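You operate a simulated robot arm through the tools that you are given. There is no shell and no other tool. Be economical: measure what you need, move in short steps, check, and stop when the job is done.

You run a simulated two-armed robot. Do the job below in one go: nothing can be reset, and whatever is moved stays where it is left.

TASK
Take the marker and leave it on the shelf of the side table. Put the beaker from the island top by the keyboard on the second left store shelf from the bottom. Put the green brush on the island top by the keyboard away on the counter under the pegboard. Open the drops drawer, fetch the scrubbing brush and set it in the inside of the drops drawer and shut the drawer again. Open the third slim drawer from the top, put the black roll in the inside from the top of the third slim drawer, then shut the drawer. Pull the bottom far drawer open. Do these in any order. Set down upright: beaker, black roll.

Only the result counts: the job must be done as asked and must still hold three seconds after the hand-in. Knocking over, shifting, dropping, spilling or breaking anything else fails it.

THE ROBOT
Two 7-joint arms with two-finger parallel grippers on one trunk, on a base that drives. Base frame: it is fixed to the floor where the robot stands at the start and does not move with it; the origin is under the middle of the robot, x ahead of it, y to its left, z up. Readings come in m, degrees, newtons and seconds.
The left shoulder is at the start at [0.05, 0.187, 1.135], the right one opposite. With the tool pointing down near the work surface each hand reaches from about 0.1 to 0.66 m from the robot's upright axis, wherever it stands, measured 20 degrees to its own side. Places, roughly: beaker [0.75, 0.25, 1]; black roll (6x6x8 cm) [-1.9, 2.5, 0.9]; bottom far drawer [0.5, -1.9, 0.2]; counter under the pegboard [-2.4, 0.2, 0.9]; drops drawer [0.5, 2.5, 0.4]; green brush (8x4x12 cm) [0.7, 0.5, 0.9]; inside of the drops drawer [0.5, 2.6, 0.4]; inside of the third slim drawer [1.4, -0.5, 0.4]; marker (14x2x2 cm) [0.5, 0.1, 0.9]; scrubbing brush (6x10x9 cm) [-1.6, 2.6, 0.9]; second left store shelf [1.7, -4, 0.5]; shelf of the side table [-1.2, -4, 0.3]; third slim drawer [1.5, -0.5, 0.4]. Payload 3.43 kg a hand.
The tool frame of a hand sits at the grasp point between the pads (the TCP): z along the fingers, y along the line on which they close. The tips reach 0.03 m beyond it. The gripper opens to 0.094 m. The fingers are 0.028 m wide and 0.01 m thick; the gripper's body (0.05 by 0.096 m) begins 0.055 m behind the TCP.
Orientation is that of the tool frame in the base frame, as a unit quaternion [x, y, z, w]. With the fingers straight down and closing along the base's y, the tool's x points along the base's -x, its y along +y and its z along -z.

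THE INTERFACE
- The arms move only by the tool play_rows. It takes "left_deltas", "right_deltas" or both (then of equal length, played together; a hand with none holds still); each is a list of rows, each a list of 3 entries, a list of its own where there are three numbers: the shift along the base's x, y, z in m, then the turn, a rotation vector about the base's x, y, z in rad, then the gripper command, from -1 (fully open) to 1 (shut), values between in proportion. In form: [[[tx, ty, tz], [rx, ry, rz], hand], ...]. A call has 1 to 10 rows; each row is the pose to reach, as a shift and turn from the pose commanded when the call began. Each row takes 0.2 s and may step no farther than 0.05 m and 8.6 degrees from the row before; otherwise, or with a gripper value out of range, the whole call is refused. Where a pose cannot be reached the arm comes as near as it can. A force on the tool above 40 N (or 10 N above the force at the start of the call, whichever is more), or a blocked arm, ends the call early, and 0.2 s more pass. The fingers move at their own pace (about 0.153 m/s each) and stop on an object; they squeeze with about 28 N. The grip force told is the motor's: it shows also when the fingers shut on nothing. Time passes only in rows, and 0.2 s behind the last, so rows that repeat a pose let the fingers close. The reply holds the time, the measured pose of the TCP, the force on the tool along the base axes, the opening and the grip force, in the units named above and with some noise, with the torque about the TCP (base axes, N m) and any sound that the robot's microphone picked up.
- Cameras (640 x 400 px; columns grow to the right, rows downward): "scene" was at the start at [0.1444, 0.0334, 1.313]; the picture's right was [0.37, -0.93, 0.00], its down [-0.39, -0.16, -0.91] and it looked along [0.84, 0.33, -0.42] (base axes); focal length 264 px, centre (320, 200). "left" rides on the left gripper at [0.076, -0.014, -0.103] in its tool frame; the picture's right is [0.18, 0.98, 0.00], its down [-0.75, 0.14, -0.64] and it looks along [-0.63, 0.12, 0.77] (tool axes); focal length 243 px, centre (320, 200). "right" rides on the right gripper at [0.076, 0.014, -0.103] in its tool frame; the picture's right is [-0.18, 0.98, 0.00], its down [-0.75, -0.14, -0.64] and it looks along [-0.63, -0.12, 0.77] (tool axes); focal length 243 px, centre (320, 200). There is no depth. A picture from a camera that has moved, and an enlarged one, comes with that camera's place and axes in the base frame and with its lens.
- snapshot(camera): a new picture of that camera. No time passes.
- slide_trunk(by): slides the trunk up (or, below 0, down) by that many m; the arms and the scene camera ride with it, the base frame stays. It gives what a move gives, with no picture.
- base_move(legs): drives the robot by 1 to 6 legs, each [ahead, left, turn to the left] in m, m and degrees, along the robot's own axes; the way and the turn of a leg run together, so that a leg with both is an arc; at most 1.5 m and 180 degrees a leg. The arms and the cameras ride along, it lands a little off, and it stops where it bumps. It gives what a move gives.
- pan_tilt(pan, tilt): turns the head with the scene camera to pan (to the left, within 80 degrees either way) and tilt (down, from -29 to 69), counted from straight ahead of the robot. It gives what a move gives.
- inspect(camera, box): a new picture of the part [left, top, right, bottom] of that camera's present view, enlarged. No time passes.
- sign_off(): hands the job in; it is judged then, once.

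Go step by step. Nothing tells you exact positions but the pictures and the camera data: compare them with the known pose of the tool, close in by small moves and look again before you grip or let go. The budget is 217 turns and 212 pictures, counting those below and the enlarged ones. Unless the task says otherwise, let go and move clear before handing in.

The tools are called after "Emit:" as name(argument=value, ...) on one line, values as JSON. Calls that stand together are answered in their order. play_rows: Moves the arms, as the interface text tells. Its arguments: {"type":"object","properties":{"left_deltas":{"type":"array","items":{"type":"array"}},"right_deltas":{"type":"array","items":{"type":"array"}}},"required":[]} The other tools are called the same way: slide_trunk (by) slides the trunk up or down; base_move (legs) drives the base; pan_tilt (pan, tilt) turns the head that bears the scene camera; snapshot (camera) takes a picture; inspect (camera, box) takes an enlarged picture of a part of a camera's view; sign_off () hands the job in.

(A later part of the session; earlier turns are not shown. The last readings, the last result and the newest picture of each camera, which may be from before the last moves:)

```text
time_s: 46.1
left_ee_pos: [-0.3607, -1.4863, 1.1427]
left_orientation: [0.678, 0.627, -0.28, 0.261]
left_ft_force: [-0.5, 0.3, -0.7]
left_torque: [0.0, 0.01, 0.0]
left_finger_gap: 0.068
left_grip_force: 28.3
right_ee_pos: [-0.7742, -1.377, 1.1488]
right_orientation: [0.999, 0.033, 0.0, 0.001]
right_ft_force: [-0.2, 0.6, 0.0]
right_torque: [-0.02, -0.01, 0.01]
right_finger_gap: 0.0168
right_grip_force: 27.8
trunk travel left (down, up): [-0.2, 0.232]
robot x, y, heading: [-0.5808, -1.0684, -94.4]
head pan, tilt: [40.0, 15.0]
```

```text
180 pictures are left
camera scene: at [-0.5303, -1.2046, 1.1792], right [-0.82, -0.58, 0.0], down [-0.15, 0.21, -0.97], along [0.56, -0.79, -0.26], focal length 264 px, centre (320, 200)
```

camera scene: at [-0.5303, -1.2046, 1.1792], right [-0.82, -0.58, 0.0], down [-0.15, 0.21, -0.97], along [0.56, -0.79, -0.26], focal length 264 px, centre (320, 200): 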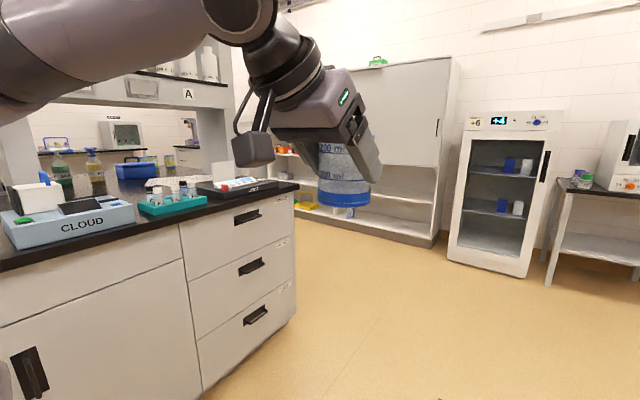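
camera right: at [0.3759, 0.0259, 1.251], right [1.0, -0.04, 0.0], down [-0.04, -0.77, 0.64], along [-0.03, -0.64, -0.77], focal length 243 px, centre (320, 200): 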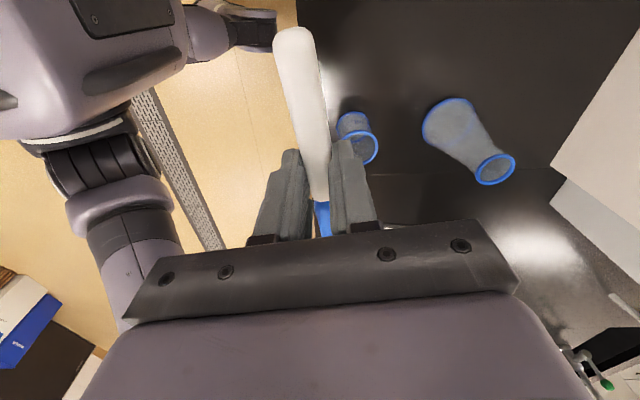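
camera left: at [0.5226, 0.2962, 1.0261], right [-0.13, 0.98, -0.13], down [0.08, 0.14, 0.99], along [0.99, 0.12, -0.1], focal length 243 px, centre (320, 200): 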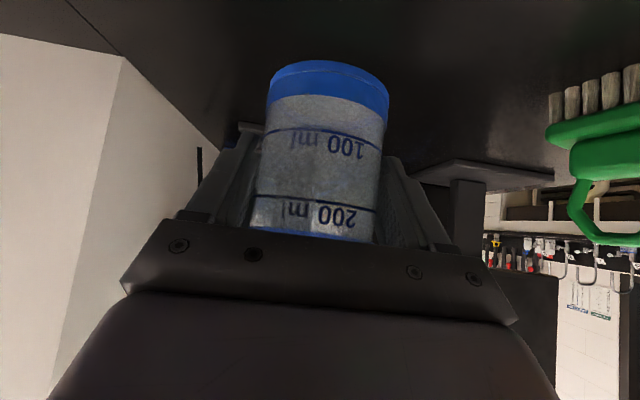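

The side table spans x −0.93..−1.53 with its front at y≈−3.70 and the shelf at z≈0.29. I drive closer to it.

Emit:
base_move(legs=[[0, 0, 4.5], [1.0, -0.4, 0], [0.75, 0, 0]])

Emit:
pan_tilt(pan=-10, tilt=35)

Emit:
snapshot(camera="scene")

```text
time_s: 56.0
left_ee_pos: [-0.6642, -3.2538, 1.1426]
left_orientation: [0.639, 0.667, -0.264, 0.277]
left_ft_force: [0.2, 0.6, -0.8]
left_torque: [0.05, 0.04, 0.01]
left_finger_gap: 0.0683
left_grip_force: 27.5
right_ee_pos: [-1.0897, -3.1968, 1.1475]
right_orientation: [0.996, 0.094, 0.0, 0.001]
right_ft_force: [-0.1, 0.6, -0.1]
right_torque: [0.0, -0.02, -0.02]
right_finger_gap: 0.0167
right_grip_force: 27.8
trunk travel left (down, up): [-0.2, 0.232]
robot x, y, heading: [-0.9327, -2.8666, -87.7]
head pan, tilt: [40.0, 15.0]
```

```text
time_s: 57.1
left_ee_pos: [-0.6646, -3.2536, 1.143]
left_orientation: [0.639, 0.667, -0.264, 0.278]
left_ft_force: [0.4, 0.5, 0.0]
left_torque: [0.04, -0.01, -0.01]
left_finger_gap: 0.0679
left_grip_force: 27.9
right_ee_pos: [-1.0888, -3.1975, 1.1477]
right_orientation: [0.995, 0.095, 0.0, 0.001]
right_ft_force: [0.2, 0.2, -0.1]
right_torque: [0.01, 0.02, -0.01]
right_finger_gap: 0.0168
right_grip_force: 27.9
trunk travel left (down, up): [-0.2, 0.232]
robot x, y, heading: [-0.935, -2.8663, -87.5]
head pan, tilt: [-10.0, 35.0]
```

```text
179 pictures are left
camera scene: at [-0.9418, -3.0138, 1.1472], right [-0.99, 0.13, 0.0], down [0.07, 0.57, -0.82], along [-0.11, -0.81, -0.57], focal length 264 px, centre (320, 200)
```

scene: 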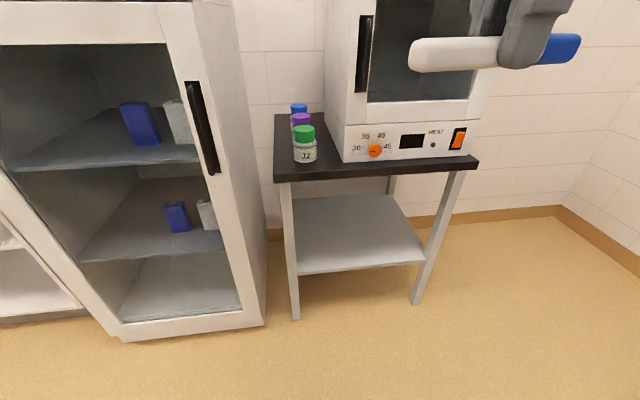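

Shelf top is about z=0.30, y −3.72..−4.27. I lower the trunk, bring the right hand down and pitch it forward ahead of the table.

Emit:
slide_trunk(by=-0.2)

Emit:
play_rows(right_deltas=[[[-0.01, -0.03, 0], [0, 0, 0], 1], [[-0.02, -0.06, -0.02], [-0.1, 0, 0], 1], [[-0.03, -0.09, -0.05], [-0.2, 0, 0], 1], [[-0.04, -0.11, -0.09], [-0.3, 0, 0], 1], [[-0.05, -0.13, -0.13], [-0.4, 0, 0], 1], [[-0.06, -0.15, -0.17], [-0.5, 0, 0], 1], [[-0.06, -0.15, -0.21], [-0.6, 0, 0], 1], [[-0.06, -0.15, -0.255], [-0.7, 0, 0], 1], [[-0.06, -0.15, -0.3], [-0.7, 0, 0], 1], [[-0.06, -0.15, -0.345], [-0.7, 0, 0], 1]])

Emit:
snapshot(camera="scene")

Emit:
snapshot(camera="right")

```text
time_s: 59.3
left_ee_pos: [-0.6648, -3.2549, 0.943]
left_orientation: [0.639, 0.668, -0.263, 0.277]
left_ft_force: [0.3, 0.5, -0.6]
left_torque: [0.0, 0.01, -0.02]
left_finger_gap: 0.0681
left_grip_force: 28.0
right_ee_pos: [-1.0891, -3.1971, 0.948]
right_orientation: [0.996, 0.094, 0.0, 0.0]
right_ft_force: [-0.8, -0.2, 0.1]
right_torque: [-0.04, -0.03, 0.03]
right_finger_gap: 0.0164
right_grip_force: 27.7
trunk travel left (down, up): [0.0, 0.432]
robot x, y, heading: [-0.9325, -2.8698, -87.6]
head pan, tilt: [-10.0, 35.0]
```

```text
time_s: 61.5
left_ee_pos: [-0.6643, -3.2536, 0.9419]
left_orientation: [0.639, 0.668, -0.263, 0.278]
left_ft_force: [1.2, -0.1, -0.1]
left_torque: [0.01, -0.02, 0.0]
left_finger_gap: 0.0679
left_grip_force: 28.3
right_ee_pos: [-1.1474, -3.3496, 0.6013]
right_orientation: [0.935, 0.089, -0.032, 0.342]
right_ft_force: [-0.5, -0.5, -0.5]
right_torque: [0.01, 0.0, -0.01]
right_finger_gap: 0.0163
right_grip_force: 28.0
trunk travel left (down, up): [0.0, 0.432]
robot x, y, heading: [-0.9342, -2.8702, -87.8]
head pan, tilt: [-10.0, 35.0]
```

```text
178 pictures are left
camera scene: at [-0.9418, -3.0137, 0.9473], right [-0.99, 0.13, 0.0], down [0.08, 0.57, -0.82], along [-0.11, -0.81, -0.57], focal length 264 px, centre (320, 200)
```

scene: 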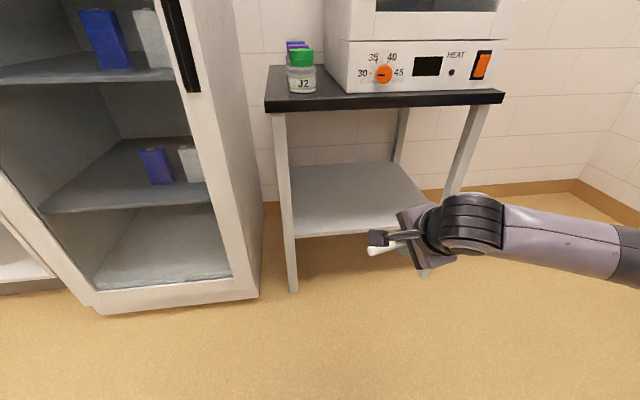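

```text
177 pictures are left
camera right: at [-1.07, -3.2817, 0.6797], right [0.0, -0.76, 0.65], down [-0.77, 0.41, 0.49], along [-0.64, -0.5, -0.58], focal length 243 px, centre (320, 200)
```

right: 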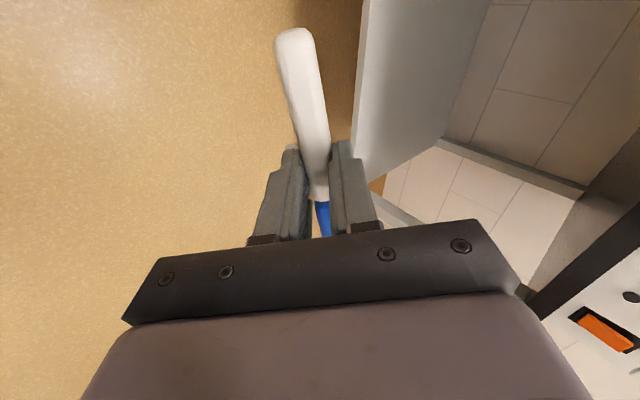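

Emit:
play_rows(right_deltas=[[[-0.01, 0, -0.045], [0, 0, 0], 1], [[-0.02, 0, -0.09], [0, 0, 0], 1], [[-0.03, 0, -0.135], [0, 0, 0], 1], [[-0.03, 0, -0.175], [0, 0, 0], 1]])

Emit:
base_move(legs=[[0.3, 0, -2.3]])

Emit:
snapshot(camera="scene")

Emit:
snapshot(camera="right")

```text
time_s: 62.5
left_ee_pos: [-0.6641, -3.2543, 0.9429]
left_orientation: [0.639, 0.667, -0.264, 0.277]
left_ft_force: [0.3, 0.4, -0.3]
left_torque: [0.01, -0.01, -0.02]
left_finger_gap: 0.068
left_grip_force: 28.2
right_ee_pos: [-1.1811, -3.3503, 0.4247]
right_orientation: [0.934, 0.089, -0.032, 0.344]
right_ft_force: [-0.4, 0.4, -0.7]
right_torque: [0.01, 0.0, -0.05]
right_finger_gap: 0.0165
right_grip_force: 28.3
trunk travel left (down, up): [0.0, 0.432]
robot x, y, heading: [-0.9367, -2.8674, -87.8]
head pan, tilt: [-10.0, 35.0]
```

```text
time_s: 64.6
left_ee_pos: [-0.6724, -3.566, 0.9423]
left_orientation: [0.651, 0.655, -0.27, 0.273]
left_ft_force: [-0.1, -0.2, 0.1]
left_torque: [0.02, 0.02, -0.01]
left_finger_gap: 0.0679
left_grip_force: 28.5
right_ee_pos: [-1.1911, -3.6427, 0.427]
right_orientation: [0.936, 0.072, -0.039, 0.342]
right_ft_force: [0.4, -0.7, -0.5]
right_torque: [0.02, 0.01, 0.02]
right_finger_gap: 0.0165
right_grip_force: 28.1
trunk travel left (down, up): [0.0, 0.432]
robot x, y, heading: [-0.9259, -3.1737, -89.7]
head pan, tilt: [-10.0, 35.0]
```

```text
176 pictures are left
camera scene: at [-0.9401, -3.3163, 0.9472], right [-0.99, 0.17, 0.0], down [0.1, 0.57, -0.82], along [-0.14, -0.81, -0.57], focal length 264 px, centre (320, 200)
```

scene: 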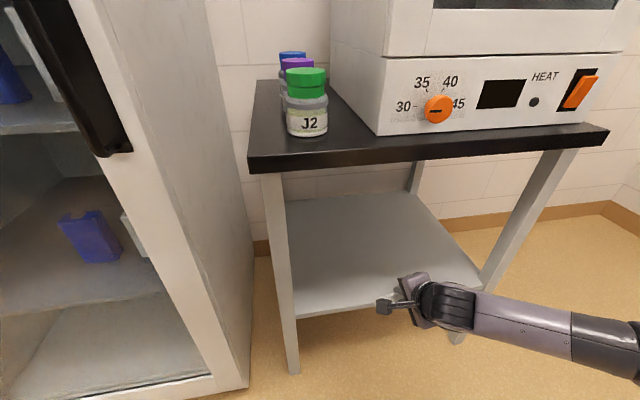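

```text
175 pictures are left
camera right: at [-1.112, -3.5797, 0.505], right [-0.03, -0.76, 0.65], down [-0.75, 0.44, 0.49], along [-0.66, -0.47, -0.58], focal length 243 px, centre (320, 200)
```

right: 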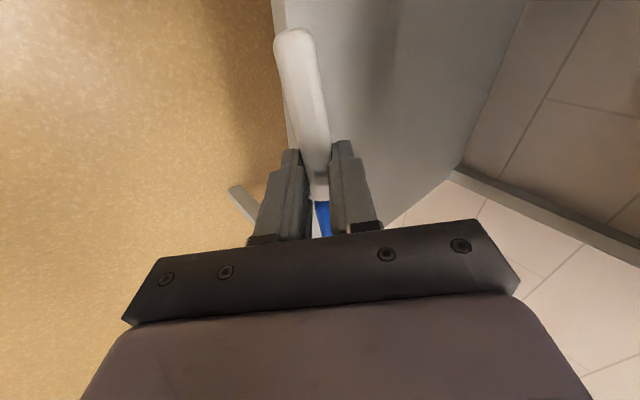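

Emit:
play_rows(right_deltas=[[[0, -0.03, -0.01], [0, 0, 0], 1], [[0, -0.06, -0.02], [0, 0, 0], 1], [[0.005, -0.1, -0.02], [0, 0, 0], 1], [[0.005, -0.14, -0.02], [0, 0, 0], 1], [[0.005, -0.17, -0.03], [0, 0, 0], 1], [[0.005, -0.18, -0.05], [0, 0, 0], 1]])

Emit:
snapshot(camera="scene")

Emit:
snapshot(camera="right")

```text
time_s: 66.0
left_ee_pos: [-0.6721, -3.5676, 0.9417]
left_orientation: [0.652, 0.655, -0.269, 0.272]
left_ft_force: [0.6, -0.1, -0.3]
left_torque: [-0.01, -0.01, 0.04]
left_finger_gap: 0.0678
left_grip_force: 27.8
right_ee_pos: [-1.1873, -3.8229, 0.375]
right_orientation: [0.936, 0.07, -0.038, 0.342]
right_ft_force: [0.8, -0.7, 0.6]
right_torque: [0.0, 0.0, 0.0]
right_finger_gap: 0.0164
right_grip_force: 28.3
trunk travel left (down, up): [0.0, 0.432]
robot x, y, heading: [-0.9274, -3.1701, -89.7]
head pan, tilt: [-10.0, 35.0]
```

```text
174 pictures are left
camera scene: at [-0.9401, -3.3162, 0.9472], right [-0.99, 0.17, 0.0], down [0.1, 0.57, -0.82], along [-0.14, -0.81, -0.57], focal length 264 px, centre (320, 200)
```

scene: 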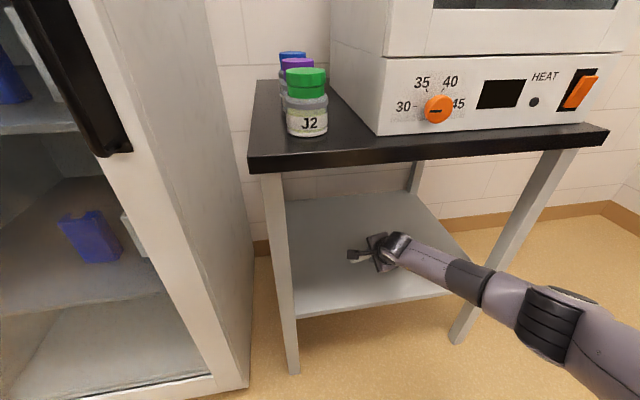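

```text
173 pictures are left
camera right: at [-1.107, -3.7592, 0.4536], right [-0.03, -0.76, 0.65], down [-0.75, 0.44, 0.49], along [-0.66, -0.47, -0.58], focal length 243 px, centre (320, 200)
```

right: 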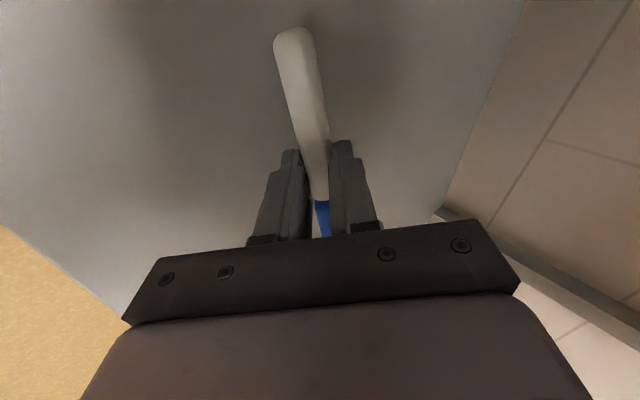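

Emit:
play_rows(right_deltas=[[[0, 0, -0.01], [0, 0, 0], 1], [[0, 0, -0.02], [0, 0, 0], 1], [[0, 0, -0.025], [0, 0, 0], 1]])

Emit:
play_rows(right_deltas=[[[0, 0, -0.006], [0, 0, 0], 1], [[0, 0, -0.008], [0, 0, 0], 1]])

```text
time_s: 66.8
left_ee_pos: [-0.6714, -3.5664, 0.9435]
left_orientation: [0.651, 0.655, -0.27, 0.272]
left_ft_force: [0.0, 0.7, -1.5]
left_torque: [0.0, 0.0, 0.0]
left_finger_gap: 0.0679
left_grip_force: 27.5
right_ee_pos: [-1.1871, -3.8254, 0.3567]
right_orientation: [0.935, 0.071, -0.038, 0.346]
right_ft_force: [-1.1, 3.3, 17.6]
right_torque: [0.05, -0.76, 0.07]
right_finger_gap: 0.0167
right_grip_force: 28.3
trunk travel left (down, up): [0.0, 0.432]
robot x, y, heading: [-0.9236, -3.1697, -90.0]
head pan, tilt: [-10.0, 35.0]
```

```text
time_s: 67.1
left_ee_pos: [-0.6734, -3.5653, 0.943]
left_orientation: [0.652, 0.654, -0.27, 0.272]
left_ft_force: [0.2, -0.1, -0.2]
left_torque: [0.02, 0.03, 0.0]
left_finger_gap: 0.068
left_grip_force: 28.3
right_ee_pos: [-1.1862, -3.8263, 0.356]
right_orientation: [0.934, 0.069, -0.036, 0.348]
right_ft_force: [-0.7, 13.4, 18.5]
right_torque: [0.37, -0.5, 0.15]
right_finger_gap: 0.0166
right_grip_force: 28.2
trunk travel left (down, up): [0.0, 0.432]
robot x, y, heading: [-0.9246, -3.1707, -90.1]
head pan, tilt: [-10.0, 35.0]
stopped in row 1 (right hand): the force on the tool passed its limit at 47 N (the readings are from after the stop); the commanded pose is now the measured one
```

Contact with the shelf at TCP z≈0.356. I lift a few mm, open slightly and withdraw along the tool axis.

Emit:
play_rows(right_deltas=[[[0, 0, 0.006], [0, 0, 0], 1], [[0, 0, 0.006], [0, 0, 0], 0.4], [[0, 0, 0.008], [0, 0, 0], 0.3], [[0, 0, 0.01], [0, 0, 0], 0.2], [[0, 0.008, 0.02], [0, 0, 0], 0.0], [[0, 0.02, 0.035], [0, 0, 0], -0.3], [[0, 0.04, 0.06], [0, 0, 0], -0.3]])

Emit:
snapshot(camera="right")

Emit:
snapshot(camera="scene")

```text
time_s: 68.7
left_ee_pos: [-0.6726, -3.5671, 0.9436]
left_orientation: [0.651, 0.655, -0.268, 0.272]
left_ft_force: [0.4, -0.3, -0.1]
left_torque: [0.02, -0.02, -0.01]
left_finger_gap: 0.068
left_grip_force: 28.2
right_ee_pos: [-1.1852, -3.7856, 0.4093]
right_orientation: [0.935, 0.07, -0.038, 0.345]
right_ft_force: [-0.5, 0.0, -0.2]
right_torque: [0.02, -0.02, 0.0]
right_finger_gap: 0.061
right_grip_force: 0.0
trunk travel left (down, up): [0.0, 0.432]
robot x, y, heading: [-0.9251, -3.1691, -89.7]
head pan, tilt: [-10.0, 35.0]
```

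```text
172 pictures are left
camera right: at [-1.1056, -3.7213, 0.4879], right [-0.03, -0.76, 0.65], down [-0.75, 0.44, 0.49], along [-0.66, -0.48, -0.58], focal length 243 px, centre (320, 200)
```

right: 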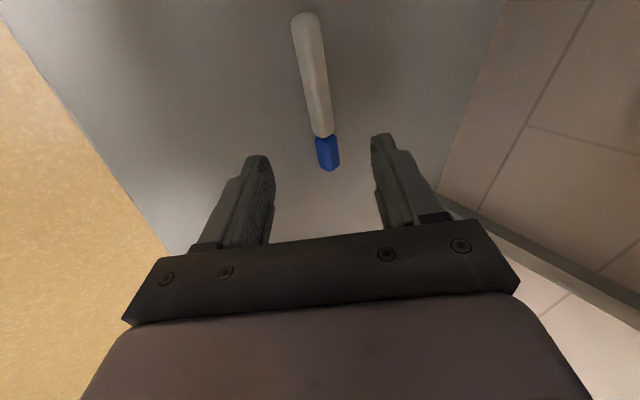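

```text
171 pictures are left
camera scene: at [-0.9402, -3.3161, 0.9472], right [-0.99, 0.17, 0.0], down [0.1, 0.57, -0.82], along [-0.14, -0.81, -0.57], focal length 264 px, centre (320, 200)
```

scene: 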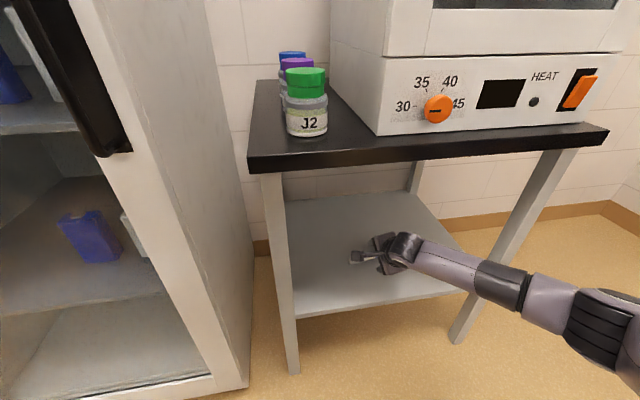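

The marker lies on the shelf. I pull the hand out, back off, and look at the store shelves.

Emit:
play_rows(right_deltas=[[[0, 0.04, 0.01], [0, 0, 0], -0.3], [[0, 0.08, 0.02], [0, 0, 0], -0.3], [[0, 0.12, 0.02], [0, 0, 0], -0.3], [[0, 0.16, 0.02], [0, 0, 0], -0.3], [[0, 0.2, 0.02], [0, 0, 0], -0.3]])

Emit:
base_move(legs=[[-0.6, 0, 0]])

Emit:
play_rows(right_deltas=[[[0, 0, 0.05], [0.1, 0, 0], -0.3], [[0, 0, 0.1], [0.2, 0, 0], -0.3], [[0, 0, 0.15], [0.3, 0, 0], -0.3], [[0, 0, 0.2], [0.4, 0, 0], -0.3], [[0, 0, 0.25], [0.5, 0, 0], -0.3], [[0, 0.03, 0.3], [0.6, 0, 0], -0.3], [[0, 0.06, 0.34], [0.7, 0, 0], -0.3], [[0, 0.1, 0.38], [0.7, 0, 0], -0.3], [[0, 0.13, 0.42], [0.7, 0, 0], -0.3]])

Emit:
pan_tilt(pan=60, tilt=10)

Emit:
snapshot(camera="scene")

```text
time_s: 69.9
left_ee_pos: [-0.6723, -3.5667, 0.9432]
left_orientation: [0.651, 0.655, -0.269, 0.273]
left_ft_force: [0.1, -0.4, -0.3]
left_torque: [0.02, 0.04, 0.02]
left_finger_gap: 0.0682
left_grip_force: 28.3
right_ee_pos: [-1.1985, -3.6226, 0.4405]
right_orientation: [0.935, 0.073, -0.036, 0.344]
right_ft_force: [-0.4, 0.2, 0.3]
right_torque: [-0.03, 0.0, 0.01]
right_finger_gap: 0.061
right_grip_force: 0.1
right hand out of reach, approached as far as the arm can: row 4, 5
trunk travel left (down, up): [0.0, 0.432]
robot x, y, heading: [-0.9255, -3.1738, -89.9]
head pan, tilt: [-10.0, 35.0]
```

```text
time_s: 73.3
left_ee_pos: [-0.6738, -2.977, 0.9415]
left_orientation: [0.646, 0.66, -0.267, 0.275]
left_ft_force: [-0.4, 0.0, -0.5]
left_torque: [-0.01, -0.02, -0.01]
left_finger_gap: 0.0681
left_grip_force: 27.9
right_ee_pos: [-1.1987, -3.0429, 0.4402]
right_orientation: [0.934, 0.082, -0.033, 0.345]
right_ft_force: [-0.5, -0.7, 0.1]
right_torque: [-0.02, -0.03, -0.01]
right_finger_gap: 0.0609
right_grip_force: 0.1
trunk travel left (down, up): [0.0, 0.432]
robot x, y, heading: [-0.9352, -2.5875, -88.7]
head pan, tilt: [-10.0, 35.0]
```

```text
refused: row 6 steps farther than a row can; nothing moved
```

```text
time_s: 74.7
left_ee_pos: [-0.6739, -2.9771, 0.9436]
left_orientation: [0.646, 0.66, -0.267, 0.275]
left_ft_force: [-0.7, -0.4, 0.2]
left_torque: [-0.03, 0.0, 0.0]
left_finger_gap: 0.0679
left_grip_force: 27.4
right_ee_pos: [-1.1983, -3.0436, 0.4415]
right_orientation: [0.934, 0.082, -0.032, 0.345]
right_ft_force: [0.7, 0.3, 0.3]
right_torque: [0.04, 0.02, 0.01]
right_finger_gap: 0.0611
right_grip_force: 0.1
trunk travel left (down, up): [0.0, 0.432]
robot x, y, heading: [-0.9315, -2.5894, -88.4]
head pan, tilt: [60.0, 10.0]
```

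```text
170 pictures are left
camera scene: at [-0.8506, -2.6892, 0.9873], right [-0.48, -0.88, 0.0], down [-0.15, 0.08, -0.98], along [0.86, -0.47, -0.17], focal length 264 px, centre (320, 200)
```

scene: 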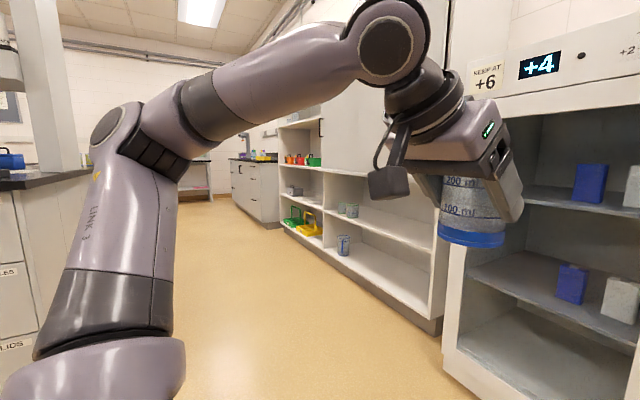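

Emit:
play_rows(right_deltas=[[[0, 0, 0.045], [0.1, 0, 0], -0.3], [[0, 0, 0.09], [0.2, 0, 0], -0.3], [[0, 0, 0.135], [0.3, 0, 0], -0.3], [[0, 0, 0.18], [0.4, 0, 0], -0.3], [[0, 0, 0.225], [0.5, 0, 0], -0.3], [[0, 0.03, 0.26], [0.6, 0, 0], -0.3], [[0, 0.06, 0.295], [0.7, 0, 0], -0.3], [[0, 0.09, 0.33], [0.7, 0, 0], -0.3], [[0, 0.12, 0.365], [0.7, 0, 0], -0.3], [[0, 0.15, 0.4], [0.7, 0, 0], -0.3]])

Emit:
base_move(legs=[[0.2, 0, -1.5], [0, 0.9, 0]])

Emit:
snapshot(camera="scene")

Emit:
pan_tilt(pan=20, tilt=15)

Emit:
snapshot(camera="scene")

```text
time_s: 76.9
left_ee_pos: [-0.6729, -2.977, 0.9422]
left_orientation: [0.645, 0.661, -0.266, 0.274]
left_ft_force: [-0.5, -0.1, -0.3]
left_torque: [0.01, 0.0, -0.02]
left_finger_gap: 0.0681
left_grip_force: 27.6
right_ee_pos: [-1.2009, -2.8933, 0.8424]
right_orientation: [0.996, 0.088, -0.003, 0.003]
right_ft_force: [0.8, -0.1, 0.0]
right_torque: [0.04, -0.03, 0.02]
right_finger_gap: 0.0611
right_grip_force: 0.0
trunk travel left (down, up): [0.0, 0.432]
robot x, y, heading: [-0.9329, -2.5814, -88.3]
head pan, tilt: [60.0, 10.0]
```

```text
time_s: 86.2
left_ee_pos: [0.2022, -3.1885, 0.9433]
left_orientation: [0.655, 0.651, -0.27, 0.271]
left_ft_force: [-0.1, 0.6, 1.0]
left_torque: [0.0, 0.03, 0.01]
left_finger_gap: 0.0678
left_grip_force: 28.3
right_ee_pos: [-0.3211, -3.0929, 0.8417]
right_orientation: [0.997, 0.075, -0.002, 0.004]
right_ft_force: [0.6, -0.3, -0.7]
right_torque: [0.01, 0.0, 0.02]
right_finger_gap: 0.061
right_grip_force: 0.1
trunk travel left (down, up): [0.0, 0.432]
robot x, y, heading: [-0.0497, -2.7919, -90.4]
head pan, tilt: [60.0, 10.0]
```

```text
169 pictures are left
camera scene: at [0.0338, -2.897, 0.9873], right [-0.5, -0.86, 0.0], down [-0.15, 0.09, -0.98], along [0.85, -0.5, -0.17], focal length 264 px, centre (320, 200)
```

scene: 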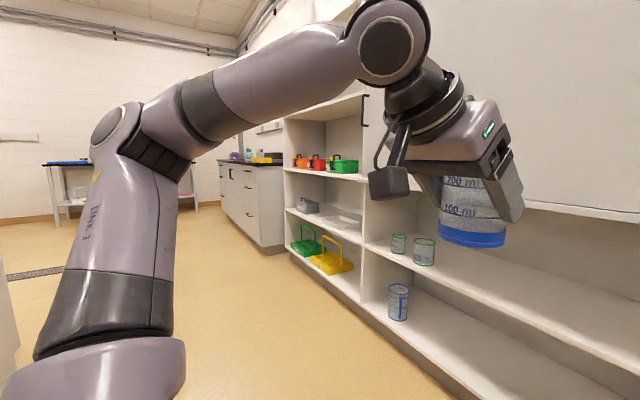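

```text
time_s: 87.3
left_ee_pos: [0.2037, -3.1897, 0.9429]
left_orientation: [0.655, 0.652, -0.27, 0.271]
left_ft_force: [0.2, -0.8, -0.1]
left_torque: [-0.01, -0.01, -0.01]
left_finger_gap: 0.0676
left_grip_force: 27.7
right_ee_pos: [-0.3204, -3.0933, 0.8414]
right_orientation: [0.997, 0.075, -0.003, 0.004]
right_ft_force: [-0.1, 0.9, 0.5]
right_torque: [-0.01, -0.02, -0.02]
right_finger_gap: 0.0609
right_grip_force: 0.0
trunk travel left (down, up): [0.0, 0.432]
robot x, y, heading: [-0.0459, -2.7929, -90.1]
head pan, tilt: [20.0, 15.0]
```

```text
168 pictures are left
camera scene: at [-0.0149, -2.938, 0.9792], right [-0.94, -0.34, 0.0], down [-0.09, 0.24, -0.97], along [0.33, -0.91, -0.26], focal length 264 px, centre (320, 200)
```

scene: 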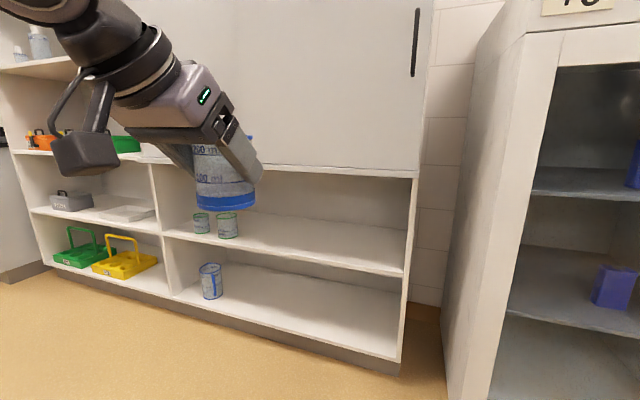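

The left store's second shelf holds a grey box and a white tray; I need the free spot. Drive further left.

Emit:
base_move(legs=[[0, 1.4, 0]])

Emit:
pan_tilt(pan=0, tilt=25)

Emit:
snapshot(camera="scene")

```text
time_s: 100.0
left_ee_pos: [1.6453, -3.1794, 0.9423]
left_orientation: [0.649, 0.658, -0.267, 0.274]
left_ft_force: [0.4, 0.0, -0.8]
left_torque: [0.01, -0.01, -0.02]
left_finger_gap: 0.0685
left_grip_force: 28.3
right_ee_pos: [1.1171, -3.0915, 0.8423]
right_orientation: [0.997, 0.083, -0.003, 0.004]
right_ft_force: [0.2, -0.2, 0.1]
right_torque: [-0.01, 0.0, 0.02]
right_finger_gap: 0.0608
right_grip_force: 0.1
trunk travel left (down, up): [0.0, 0.432]
robot x, y, heading: [1.3873, -2.7837, -89.7]
head pan, tilt: [20.0, 15.0]
```

```text
time_s: 100.8
left_ee_pos: [1.6453, -3.1801, 0.9428]
left_orientation: [0.65, 0.657, -0.268, 0.273]
left_ft_force: [-0.7, -0.4, 0.0]
left_torque: [0.02, 0.02, 0.0]
left_finger_gap: 0.068
left_grip_force: 28.7
right_ee_pos: [1.1178, -3.0912, 0.8417]
right_orientation: [0.997, 0.083, -0.001, 0.004]
right_ft_force: [0.3, -0.6, 0.4]
right_torque: [-0.03, -0.03, -0.01]
right_finger_gap: 0.061
right_grip_force: 0.0
trunk travel left (down, up): [0.0, 0.432]
robot x, y, heading: [1.3883, -2.7871, -89.3]
head pan, tilt: [0.0, 25.0]
```

```text
167 pictures are left
camera scene: at [1.3899, -2.9373, 0.963], right [-1.0, -0.01, 0.0], down [-0.01, 0.42, -0.91], along [0.01, -0.91, -0.42], focal length 264 px, centre (320, 200)
```

scene: 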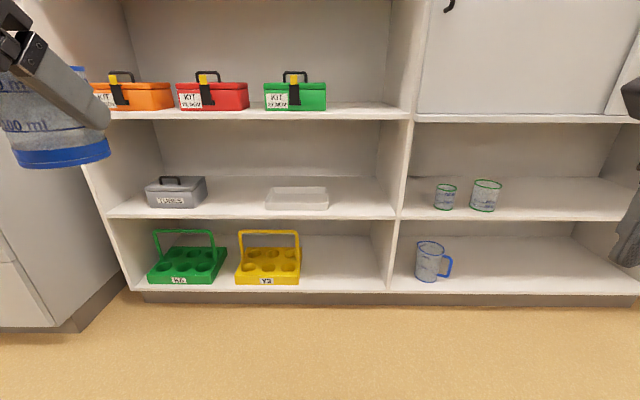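

Free spot between the grey box and tray at about [1.73, −3.93], shelf top z≈0.49, 0.34 m clearance. I lower the beaker hand, then drive in.

Emit:
play_rows(left_deltas=[[[0, -0.03, -0.03], [0, 0, 0], 1], [[0, -0.06, -0.06], [0, 0, 0], 1], [[0, -0.08, -0.1], [0, 0, 0], 1], [[0, -0.1, -0.14], [0, 0, 0], 1], [[0, -0.11, -0.18], [0, 0, 0], 1], [[0, -0.11, -0.22], [0, 0, 0], 1], [[0, -0.11, -0.26], [0, 0, 0], 1], [[0, -0.11, -0.3], [0, 0, 0], 1], [[0, -0.11, -0.32], [0, 0, 0], 1]])

Emit:
base_move(legs=[[0.4, 0.09, 0]])

Emit:
pan_tilt(pan=15, tilt=30)

Emit:
snapshot(camera="scene")

Emit:
snapshot(camera="left")

```text
time_s: 102.8
left_ee_pos: [1.6456, -3.2931, 0.6235]
left_orientation: [0.65, 0.657, -0.269, 0.272]
left_ft_force: [0.2, 0.1, -0.5]
left_torque: [0.01, 0.01, 0.03]
left_finger_gap: 0.0678
left_grip_force: 28.2
right_ee_pos: [1.1176, -3.0918, 0.8421]
right_orientation: [0.997, 0.083, -0.002, 0.003]
right_ft_force: [0.6, -0.4, -0.2]
right_torque: [-0.01, 0.0, 0.01]
right_finger_gap: 0.0611
right_grip_force: 0.0
trunk travel left (down, up): [0.0, 0.432]
robot x, y, heading: [1.383, -2.7858, -89.6]
head pan, tilt: [0.0, 25.0]
```

```text
time_s: 105.4
left_ee_pos: [1.7424, -3.6911, 0.6242]
left_orientation: [0.647, 0.659, -0.267, 0.274]
left_ft_force: [0.7, -0.4, -0.2]
left_torque: [0.03, 0.0, -0.01]
left_finger_gap: 0.068
left_grip_force: 28.1
right_ee_pos: [1.2131, -3.4943, 0.8421]
right_orientation: [0.996, 0.086, -0.003, 0.003]
right_ft_force: [0.4, 0.8, 1.0]
right_torque: [-0.01, -0.01, -0.01]
right_finger_gap: 0.0609
right_grip_force: 0.1
trunk travel left (down, up): [0.0, 0.432]
robot x, y, heading: [1.4782, -3.188, -89.0]
head pan, tilt: [0.0, 25.0]
```

```text
time_s: 106.2
left_ee_pos: [1.7418, -3.692, 0.6228]
left_orientation: [0.647, 0.659, -0.267, 0.274]
left_ft_force: [0.0, -0.4, -0.5]
left_torque: [-0.04, 0.01, -0.01]
left_finger_gap: 0.0678
left_grip_force: 28.0
right_ee_pos: [1.2134, -3.4937, 0.8418]
right_orientation: [0.996, 0.086, -0.002, 0.003]
right_ft_force: [-1.4, 0.0, -0.2]
right_torque: [-0.02, -0.03, 0.02]
right_finger_gap: 0.0611
right_grip_force: 0.1
trunk travel left (down, up): [0.0, 0.432]
robot x, y, heading: [1.4775, -3.1856, -89.0]
head pan, tilt: [15.0, 30.0]
```

```text
166 pictures are left
camera scene: at [1.5074, -3.3321, 0.955], right [-0.96, -0.28, 0.0], down [-0.14, 0.48, -0.87], along [0.24, -0.83, -0.5], focal length 264 px, centre (320, 200)
```

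scene: 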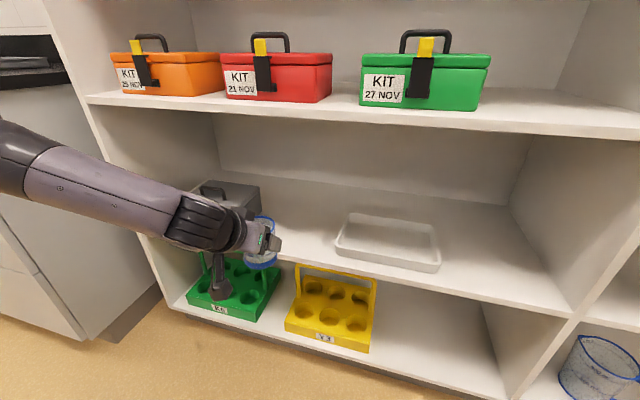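

```text
165 pictures are left
camera left: at [1.7245, -3.5653, 0.6415], right [0.98, 0.15, -0.13], down [0.14, -0.08, 0.99], along [0.14, -0.99, -0.1], focal length 243 px, centre (320, 200)
```

left: 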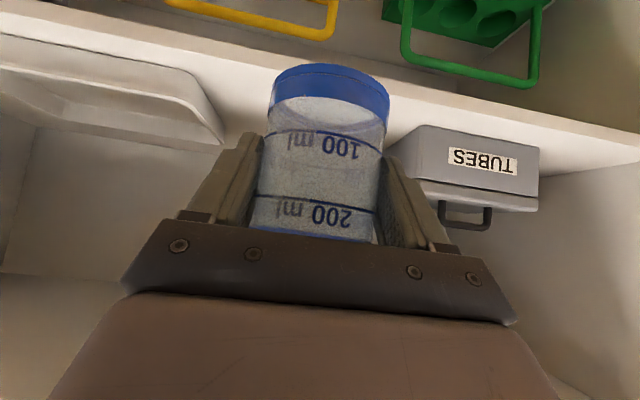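

Gap is clear from x 1.62 to 1.887; beaker at x=1.742 suits. Drive in 0.18 m, keeping height.

Emit:
base_move(legs=[[0.18, 0, 0]])

Emit:
snapshot(camera="scene")

Emit:
snapshot(camera="left")

```text
time_s: 107.7
left_ee_pos: [1.7465, -3.8724, 0.6243]
left_orientation: [0.647, 0.66, -0.267, 0.274]
left_ft_force: [0.3, 0.9, -1.0]
left_torque: [-0.02, 0.01, 0.01]
left_finger_gap: 0.0684
left_grip_force: 28.2
right_ee_pos: [1.2164, -3.6747, 0.8413]
right_orientation: [0.996, 0.087, -0.002, 0.004]
right_ft_force: [0.1, -0.7, -0.3]
right_torque: [-0.03, 0.0, 0.03]
right_finger_gap: 0.0613
right_grip_force: 0.1
trunk travel left (down, up): [0.0, 0.432]
robot x, y, heading: [1.4854, -3.367, -89.1]
head pan, tilt: [15.0, 30.0]
```

```text
164 pictures are left
camera scene: at [1.5109, -3.5134, 0.955], right [-0.96, -0.28, 0.0], down [-0.14, 0.48, -0.87], along [0.24, -0.83, -0.5], focal length 264 px, centre (320, 200)
```

scene: 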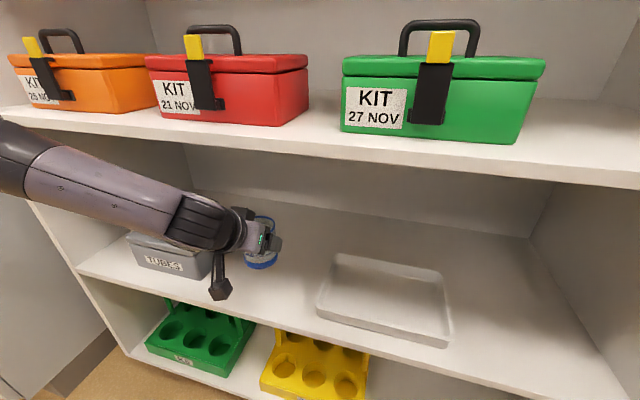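

```text
163 pictures are left
camera left: at [1.7279, -3.7467, 0.6416], right [0.98, 0.15, -0.13], down [0.14, -0.08, 0.99], along [0.14, -0.99, -0.1], focal length 243 px, centre (320, 200)
```

left: 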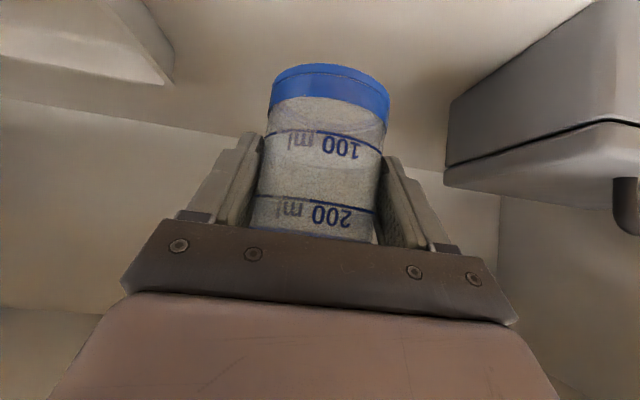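

Emit:
play_rows(left_deltas=[[[0, -0.02, -0.01], [0, 0, 0], 1], [[0, -0.045, -0.02], [0, 0, 0], 1], [[0, -0.045, -0.04], [0, 0, 0], 1], [[0, -0.045, -0.055], [0, 0, 0], 1]])

Emit:
snapshot(camera="scene")

Emit:
snapshot(camera="left")

```text
time_s: 108.7
left_ee_pos: [1.7444, -3.9169, 0.5678]
left_orientation: [0.647, 0.659, -0.267, 0.275]
left_ft_force: [0.2, 0.0, -0.9]
left_torque: [0.03, 0.0, -0.01]
left_finger_gap: 0.068
left_grip_force: 27.7
right_ee_pos: [1.2163, -3.6749, 0.8421]
right_orientation: [0.996, 0.085, -0.002, 0.003]
right_ft_force: [0.7, 0.0, -0.9]
right_torque: [0.01, -0.02, 0.01]
right_finger_gap: 0.0608
right_grip_force: 0.1
trunk travel left (down, up): [0.0, 0.432]
robot x, y, heading: [1.4868, -3.3695, -88.9]
head pan, tilt: [15.0, 30.0]
```

```text
162 pictures are left
camera scene: at [1.5109, -3.5134, 0.955], right [-0.96, -0.28, 0.0], down [-0.14, 0.48, -0.87], along [0.24, -0.83, -0.5], focal length 264 px, centre (320, 200)
```

scene: 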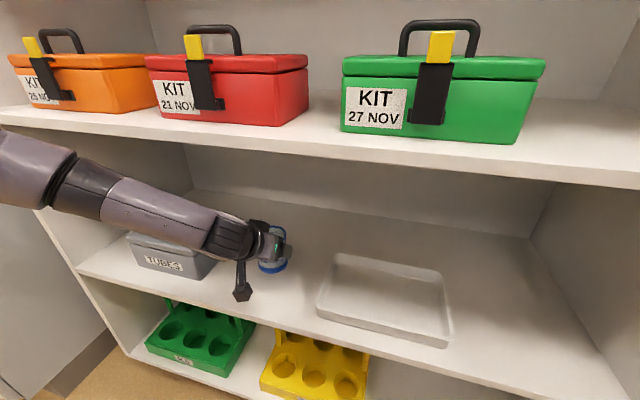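

```text
161 pictures are left
camera left: at [1.727, -3.792, 0.5855], right [0.98, 0.15, -0.13], down [0.14, -0.08, 0.99], along [0.14, -0.99, -0.1], focal length 243 px, centre (320, 200)
```

left: 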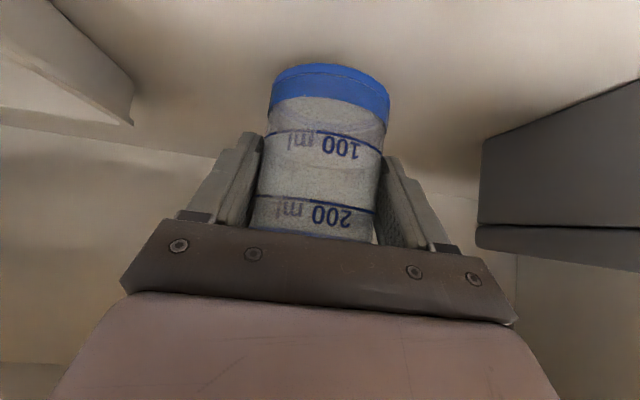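

Emit:
play_rows(left_deltas=[[[0, 0, -0.004], [0, 0, 0], 1], [[0, 0, -0.007], [0, 0, 0], 1]])

Emit:
play_rows(left_deltas=[[[0, 0, -0.003], [0, 0, 0], 1], [[0, 0, -0.005], [0, 0, 0], 1]])

```text
time_s: 109.3
left_ee_pos: [1.7447, -3.9185, 0.5604]
left_orientation: [0.647, 0.66, -0.266, 0.274]
left_ft_force: [0.1, -0.2, -0.1]
left_torque: [0.04, 0.02, -0.01]
left_finger_gap: 0.0679
left_grip_force: 28.0
right_ee_pos: [1.2168, -3.6766, 0.8426]
right_orientation: [0.996, 0.086, -0.002, 0.003]
right_ft_force: [-0.4, -0.3, 0.5]
right_torque: [-0.01, 0.02, 0.01]
right_finger_gap: 0.061
right_grip_force: 0.0
trunk travel left (down, up): [0.0, 0.432]
robot x, y, heading: [1.4827, -3.3681, -89.0]
head pan, tilt: [15.0, 30.0]
```

```text
time_s: 109.9
left_ee_pos: [1.7459, -3.9172, 0.5562]
left_orientation: [0.647, 0.659, -0.269, 0.273]
left_ft_force: [-0.5, 0.4, 2.8]
left_torque: [0.01, 0.13, -0.04]
left_finger_gap: 0.068
left_grip_force: 28.2
right_ee_pos: [1.2157, -3.6745, 0.8406]
right_orientation: [0.996, 0.087, -0.003, 0.003]
right_ft_force: [-0.1, -0.9, -0.3]
right_torque: [-0.03, 0.0, -0.01]
right_finger_gap: 0.0612
right_grip_force: 0.0
trunk travel left (down, up): [0.0, 0.432]
robot x, y, heading: [1.4822, -3.3674, -88.8]
head pan, tilt: [15.0, 30.0]
```

The beaker touches the shelf. Open and retreat along the tool axis.

Emit:
play_rows(left_deltas=[[[0, 0, -0.001], [0, 0, 0], -0.6], [[0, 0, 0], [0, 0, 0], -1], [[0, 0, 0], [0, 0, 0], -1], [[0, 0.02, 0.02], [0, 0, 0], -1], [[0, 0.045, 0.045], [0, 0, 0], -1], [[0, 0.07, 0.07], [0, 0, 0], -1], [[0, 0.1, 0.09], [0, 0, 0], -1]])

Emit:
snapshot(camera="left")

Emit:
snapshot(camera="scene")

```text
time_s: 111.5
left_ee_pos: [1.7482, -3.8165, 0.6494]
left_orientation: [0.647, 0.66, -0.266, 0.274]
left_ft_force: [-0.7, -0.1, -0.1]
left_torque: [0.02, 0.01, 0.04]
left_finger_gap: 0.0939
left_grip_force: 0.1
right_ee_pos: [1.2158, -3.6758, 0.8421]
right_orientation: [0.996, 0.087, -0.002, 0.003]
right_ft_force: [0.4, -0.3, 0.0]
right_torque: [0.03, -0.03, -0.03]
right_finger_gap: 0.0612
right_grip_force: 0.1
trunk travel left (down, up): [0.0, 0.432]
robot x, y, heading: [1.4846, -3.3689, -89.3]
head pan, tilt: [15.0, 30.0]
```

```text
160 pictures are left
camera left: at [1.73, -3.6901, 0.6672], right [0.98, 0.15, -0.13], down [0.14, -0.08, 0.99], along [0.14, -0.99, -0.1], focal length 243 px, centre (320, 200)
```

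left: 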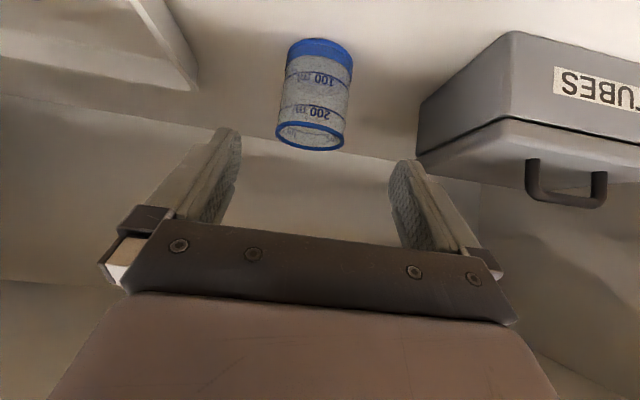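

```text
159 pictures are left
camera scene: at [1.5109, -3.5135, 0.955], right [-0.96, -0.28, 0.0], down [-0.14, 0.48, -0.87], along [0.24, -0.83, -0.5], focal length 264 px, centre (320, 200)
```

scene: 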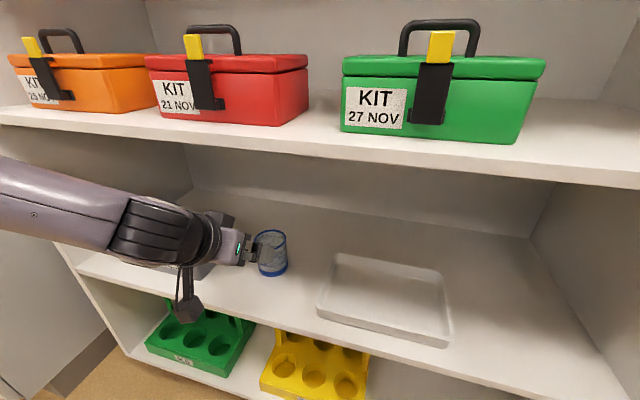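

Beaker stands upright on the shelf. Back off, drive back around to the island's −x side and face the far drawers.

Emit:
base_move(legs=[[-0.5, 0, 0], [0, -1.1, 0], [0, -1.1, 0], [0, 0, 89.3]])

Emit:
pan_tilt(pan=15, tilt=25)

Emit:
snapshot(camera="scene")

```text
time_s: 137.5
left_ee_pos: [-0.2908, -2.6546, 0.6501]
left_orientation: [0.021, 0.924, -0.007, 0.382]
left_ft_force: [0.6, -0.3, 0.1]
left_torque: [0.0, -0.01, -0.01]
left_finger_gap: 0.0939
left_grip_force: 0.1
right_ee_pos: [-0.4656, -3.1755, 0.8426]
right_orientation: [0.668, 0.744, 0.002, 0.004]
right_ft_force: [0.2, -0.5, 0.5]
right_torque: [0.02, 0.03, 0.03]
right_finger_gap: 0.0613
right_grip_force: 0.1
trunk travel left (down, up): [0.0, 0.432]
robot x, y, heading: [-0.7573, -2.8929, -2.6]
head pan, tilt: [15.0, 30.0]
```

```text
time_s: 138.2
left_ee_pos: [-0.2901, -2.6532, 0.6497]
left_orientation: [0.021, 0.924, -0.008, 0.383]
left_ft_force: [0.3, 0.5, -0.4]
left_torque: [0.01, 0.01, 0.01]
left_finger_gap: 0.0939
left_grip_force: 0.1
right_ee_pos: [-0.4654, -3.1756, 0.842]
right_orientation: [0.668, 0.744, 0.001, 0.005]
right_ft_force: [-0.5, -0.5, -0.3]
right_torque: [0.0, 0.03, -0.02]
right_finger_gap: 0.0609
right_grip_force: 0.1
trunk travel left (down, up): [0.0, 0.432]
robot x, y, heading: [-0.7579, -2.8877, -2.7]
head pan, tilt: [15.0, 25.0]
```

```text
158 pictures are left
camera scene: at [-0.6072, -2.8709, 0.9629], right [0.21, -0.98, 0.0], down [-0.41, -0.09, -0.91], along [0.89, 0.19, -0.42], focal length 264 px, centre (320, 200)
```

scene: 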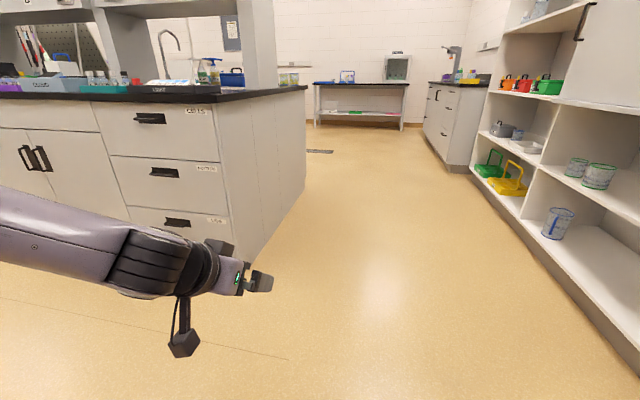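

Emit:
base_move(legs=[[0, 0, 2.7], [0.2, 1.2, 0]])

Emit:
pan_tilt(pan=-15, tilt=35)

Emit:
snapshot(camera="scene")

```text
time_s: 149.5
left_ee_pos: [-0.1235, -1.4001, 0.6487]
left_orientation: [-0.011, 0.924, 0.006, 0.383]
left_ft_force: [0.5, 0.5, -0.8]
left_torque: [-0.04, 0.0, -0.04]
left_finger_gap: 0.0941
left_grip_force: 0.1
right_ee_pos: [-0.2639, -1.9323, 0.8413]
right_orientation: [0.643, 0.766, 0.0, 0.003]
right_ft_force: [0.4, 0.7, -0.4]
right_torque: [0.03, 0.02, -0.01]
right_finger_gap: 0.0611
right_grip_force: 0.0
trunk travel left (down, up): [0.0, 0.432]
robot x, y, heading: [-0.5735, -1.6683, 1.4]
head pan, tilt: [15.0, 25.0]
```

```text
time_s: 150.4
left_ee_pos: [-0.1238, -1.4004, 0.6496]
left_orientation: [-0.01, 0.924, 0.006, 0.383]
left_ft_force: [-0.2, 0.3, -0.1]
left_torque: [0.01, -0.02, -0.01]
left_finger_gap: 0.0938
left_grip_force: 0.1
right_ee_pos: [-0.2631, -1.9316, 0.8413]
right_orientation: [0.643, 0.766, 0.001, 0.004]
right_ft_force: [-0.3, -0.1, 0.5]
right_torque: [0.0, 0.03, -0.01]
right_finger_gap: 0.061
right_grip_force: 0.2
trunk travel left (down, up): [0.0, 0.432]
robot x, y, heading: [-0.5716, -1.6658, 1.3]
head pan, tilt: [-15.0, 35.0]
```

```text
157 pictures are left
camera scene: at [-0.4275, -1.6853, 0.9472], right [-0.24, -0.97, 0.0], down [-0.56, 0.14, -0.82], along [0.8, -0.19, -0.57], focal length 264 px, centre (320, 200)
```

scene: 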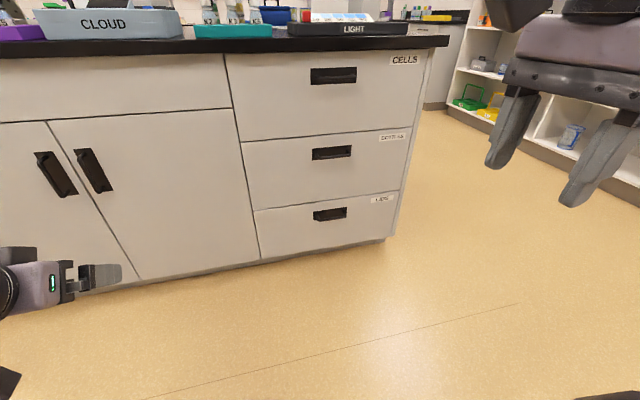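

Emit:
inspect(camera="scene", box=[240, 130, 420, 250])

```text
3.33 times, centred on (330, 190) of scene
camera zoom: at [-0.4275, -1.6853, 0.9472], right [-0.24, -0.97, 0.0], down [-0.56, 0.14, -0.82], along [0.8, -0.19, -0.57], focal length 880 px, centre (287, 233)
```

zoom: 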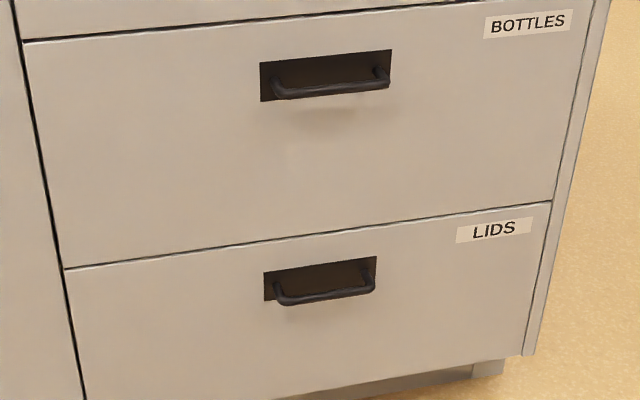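

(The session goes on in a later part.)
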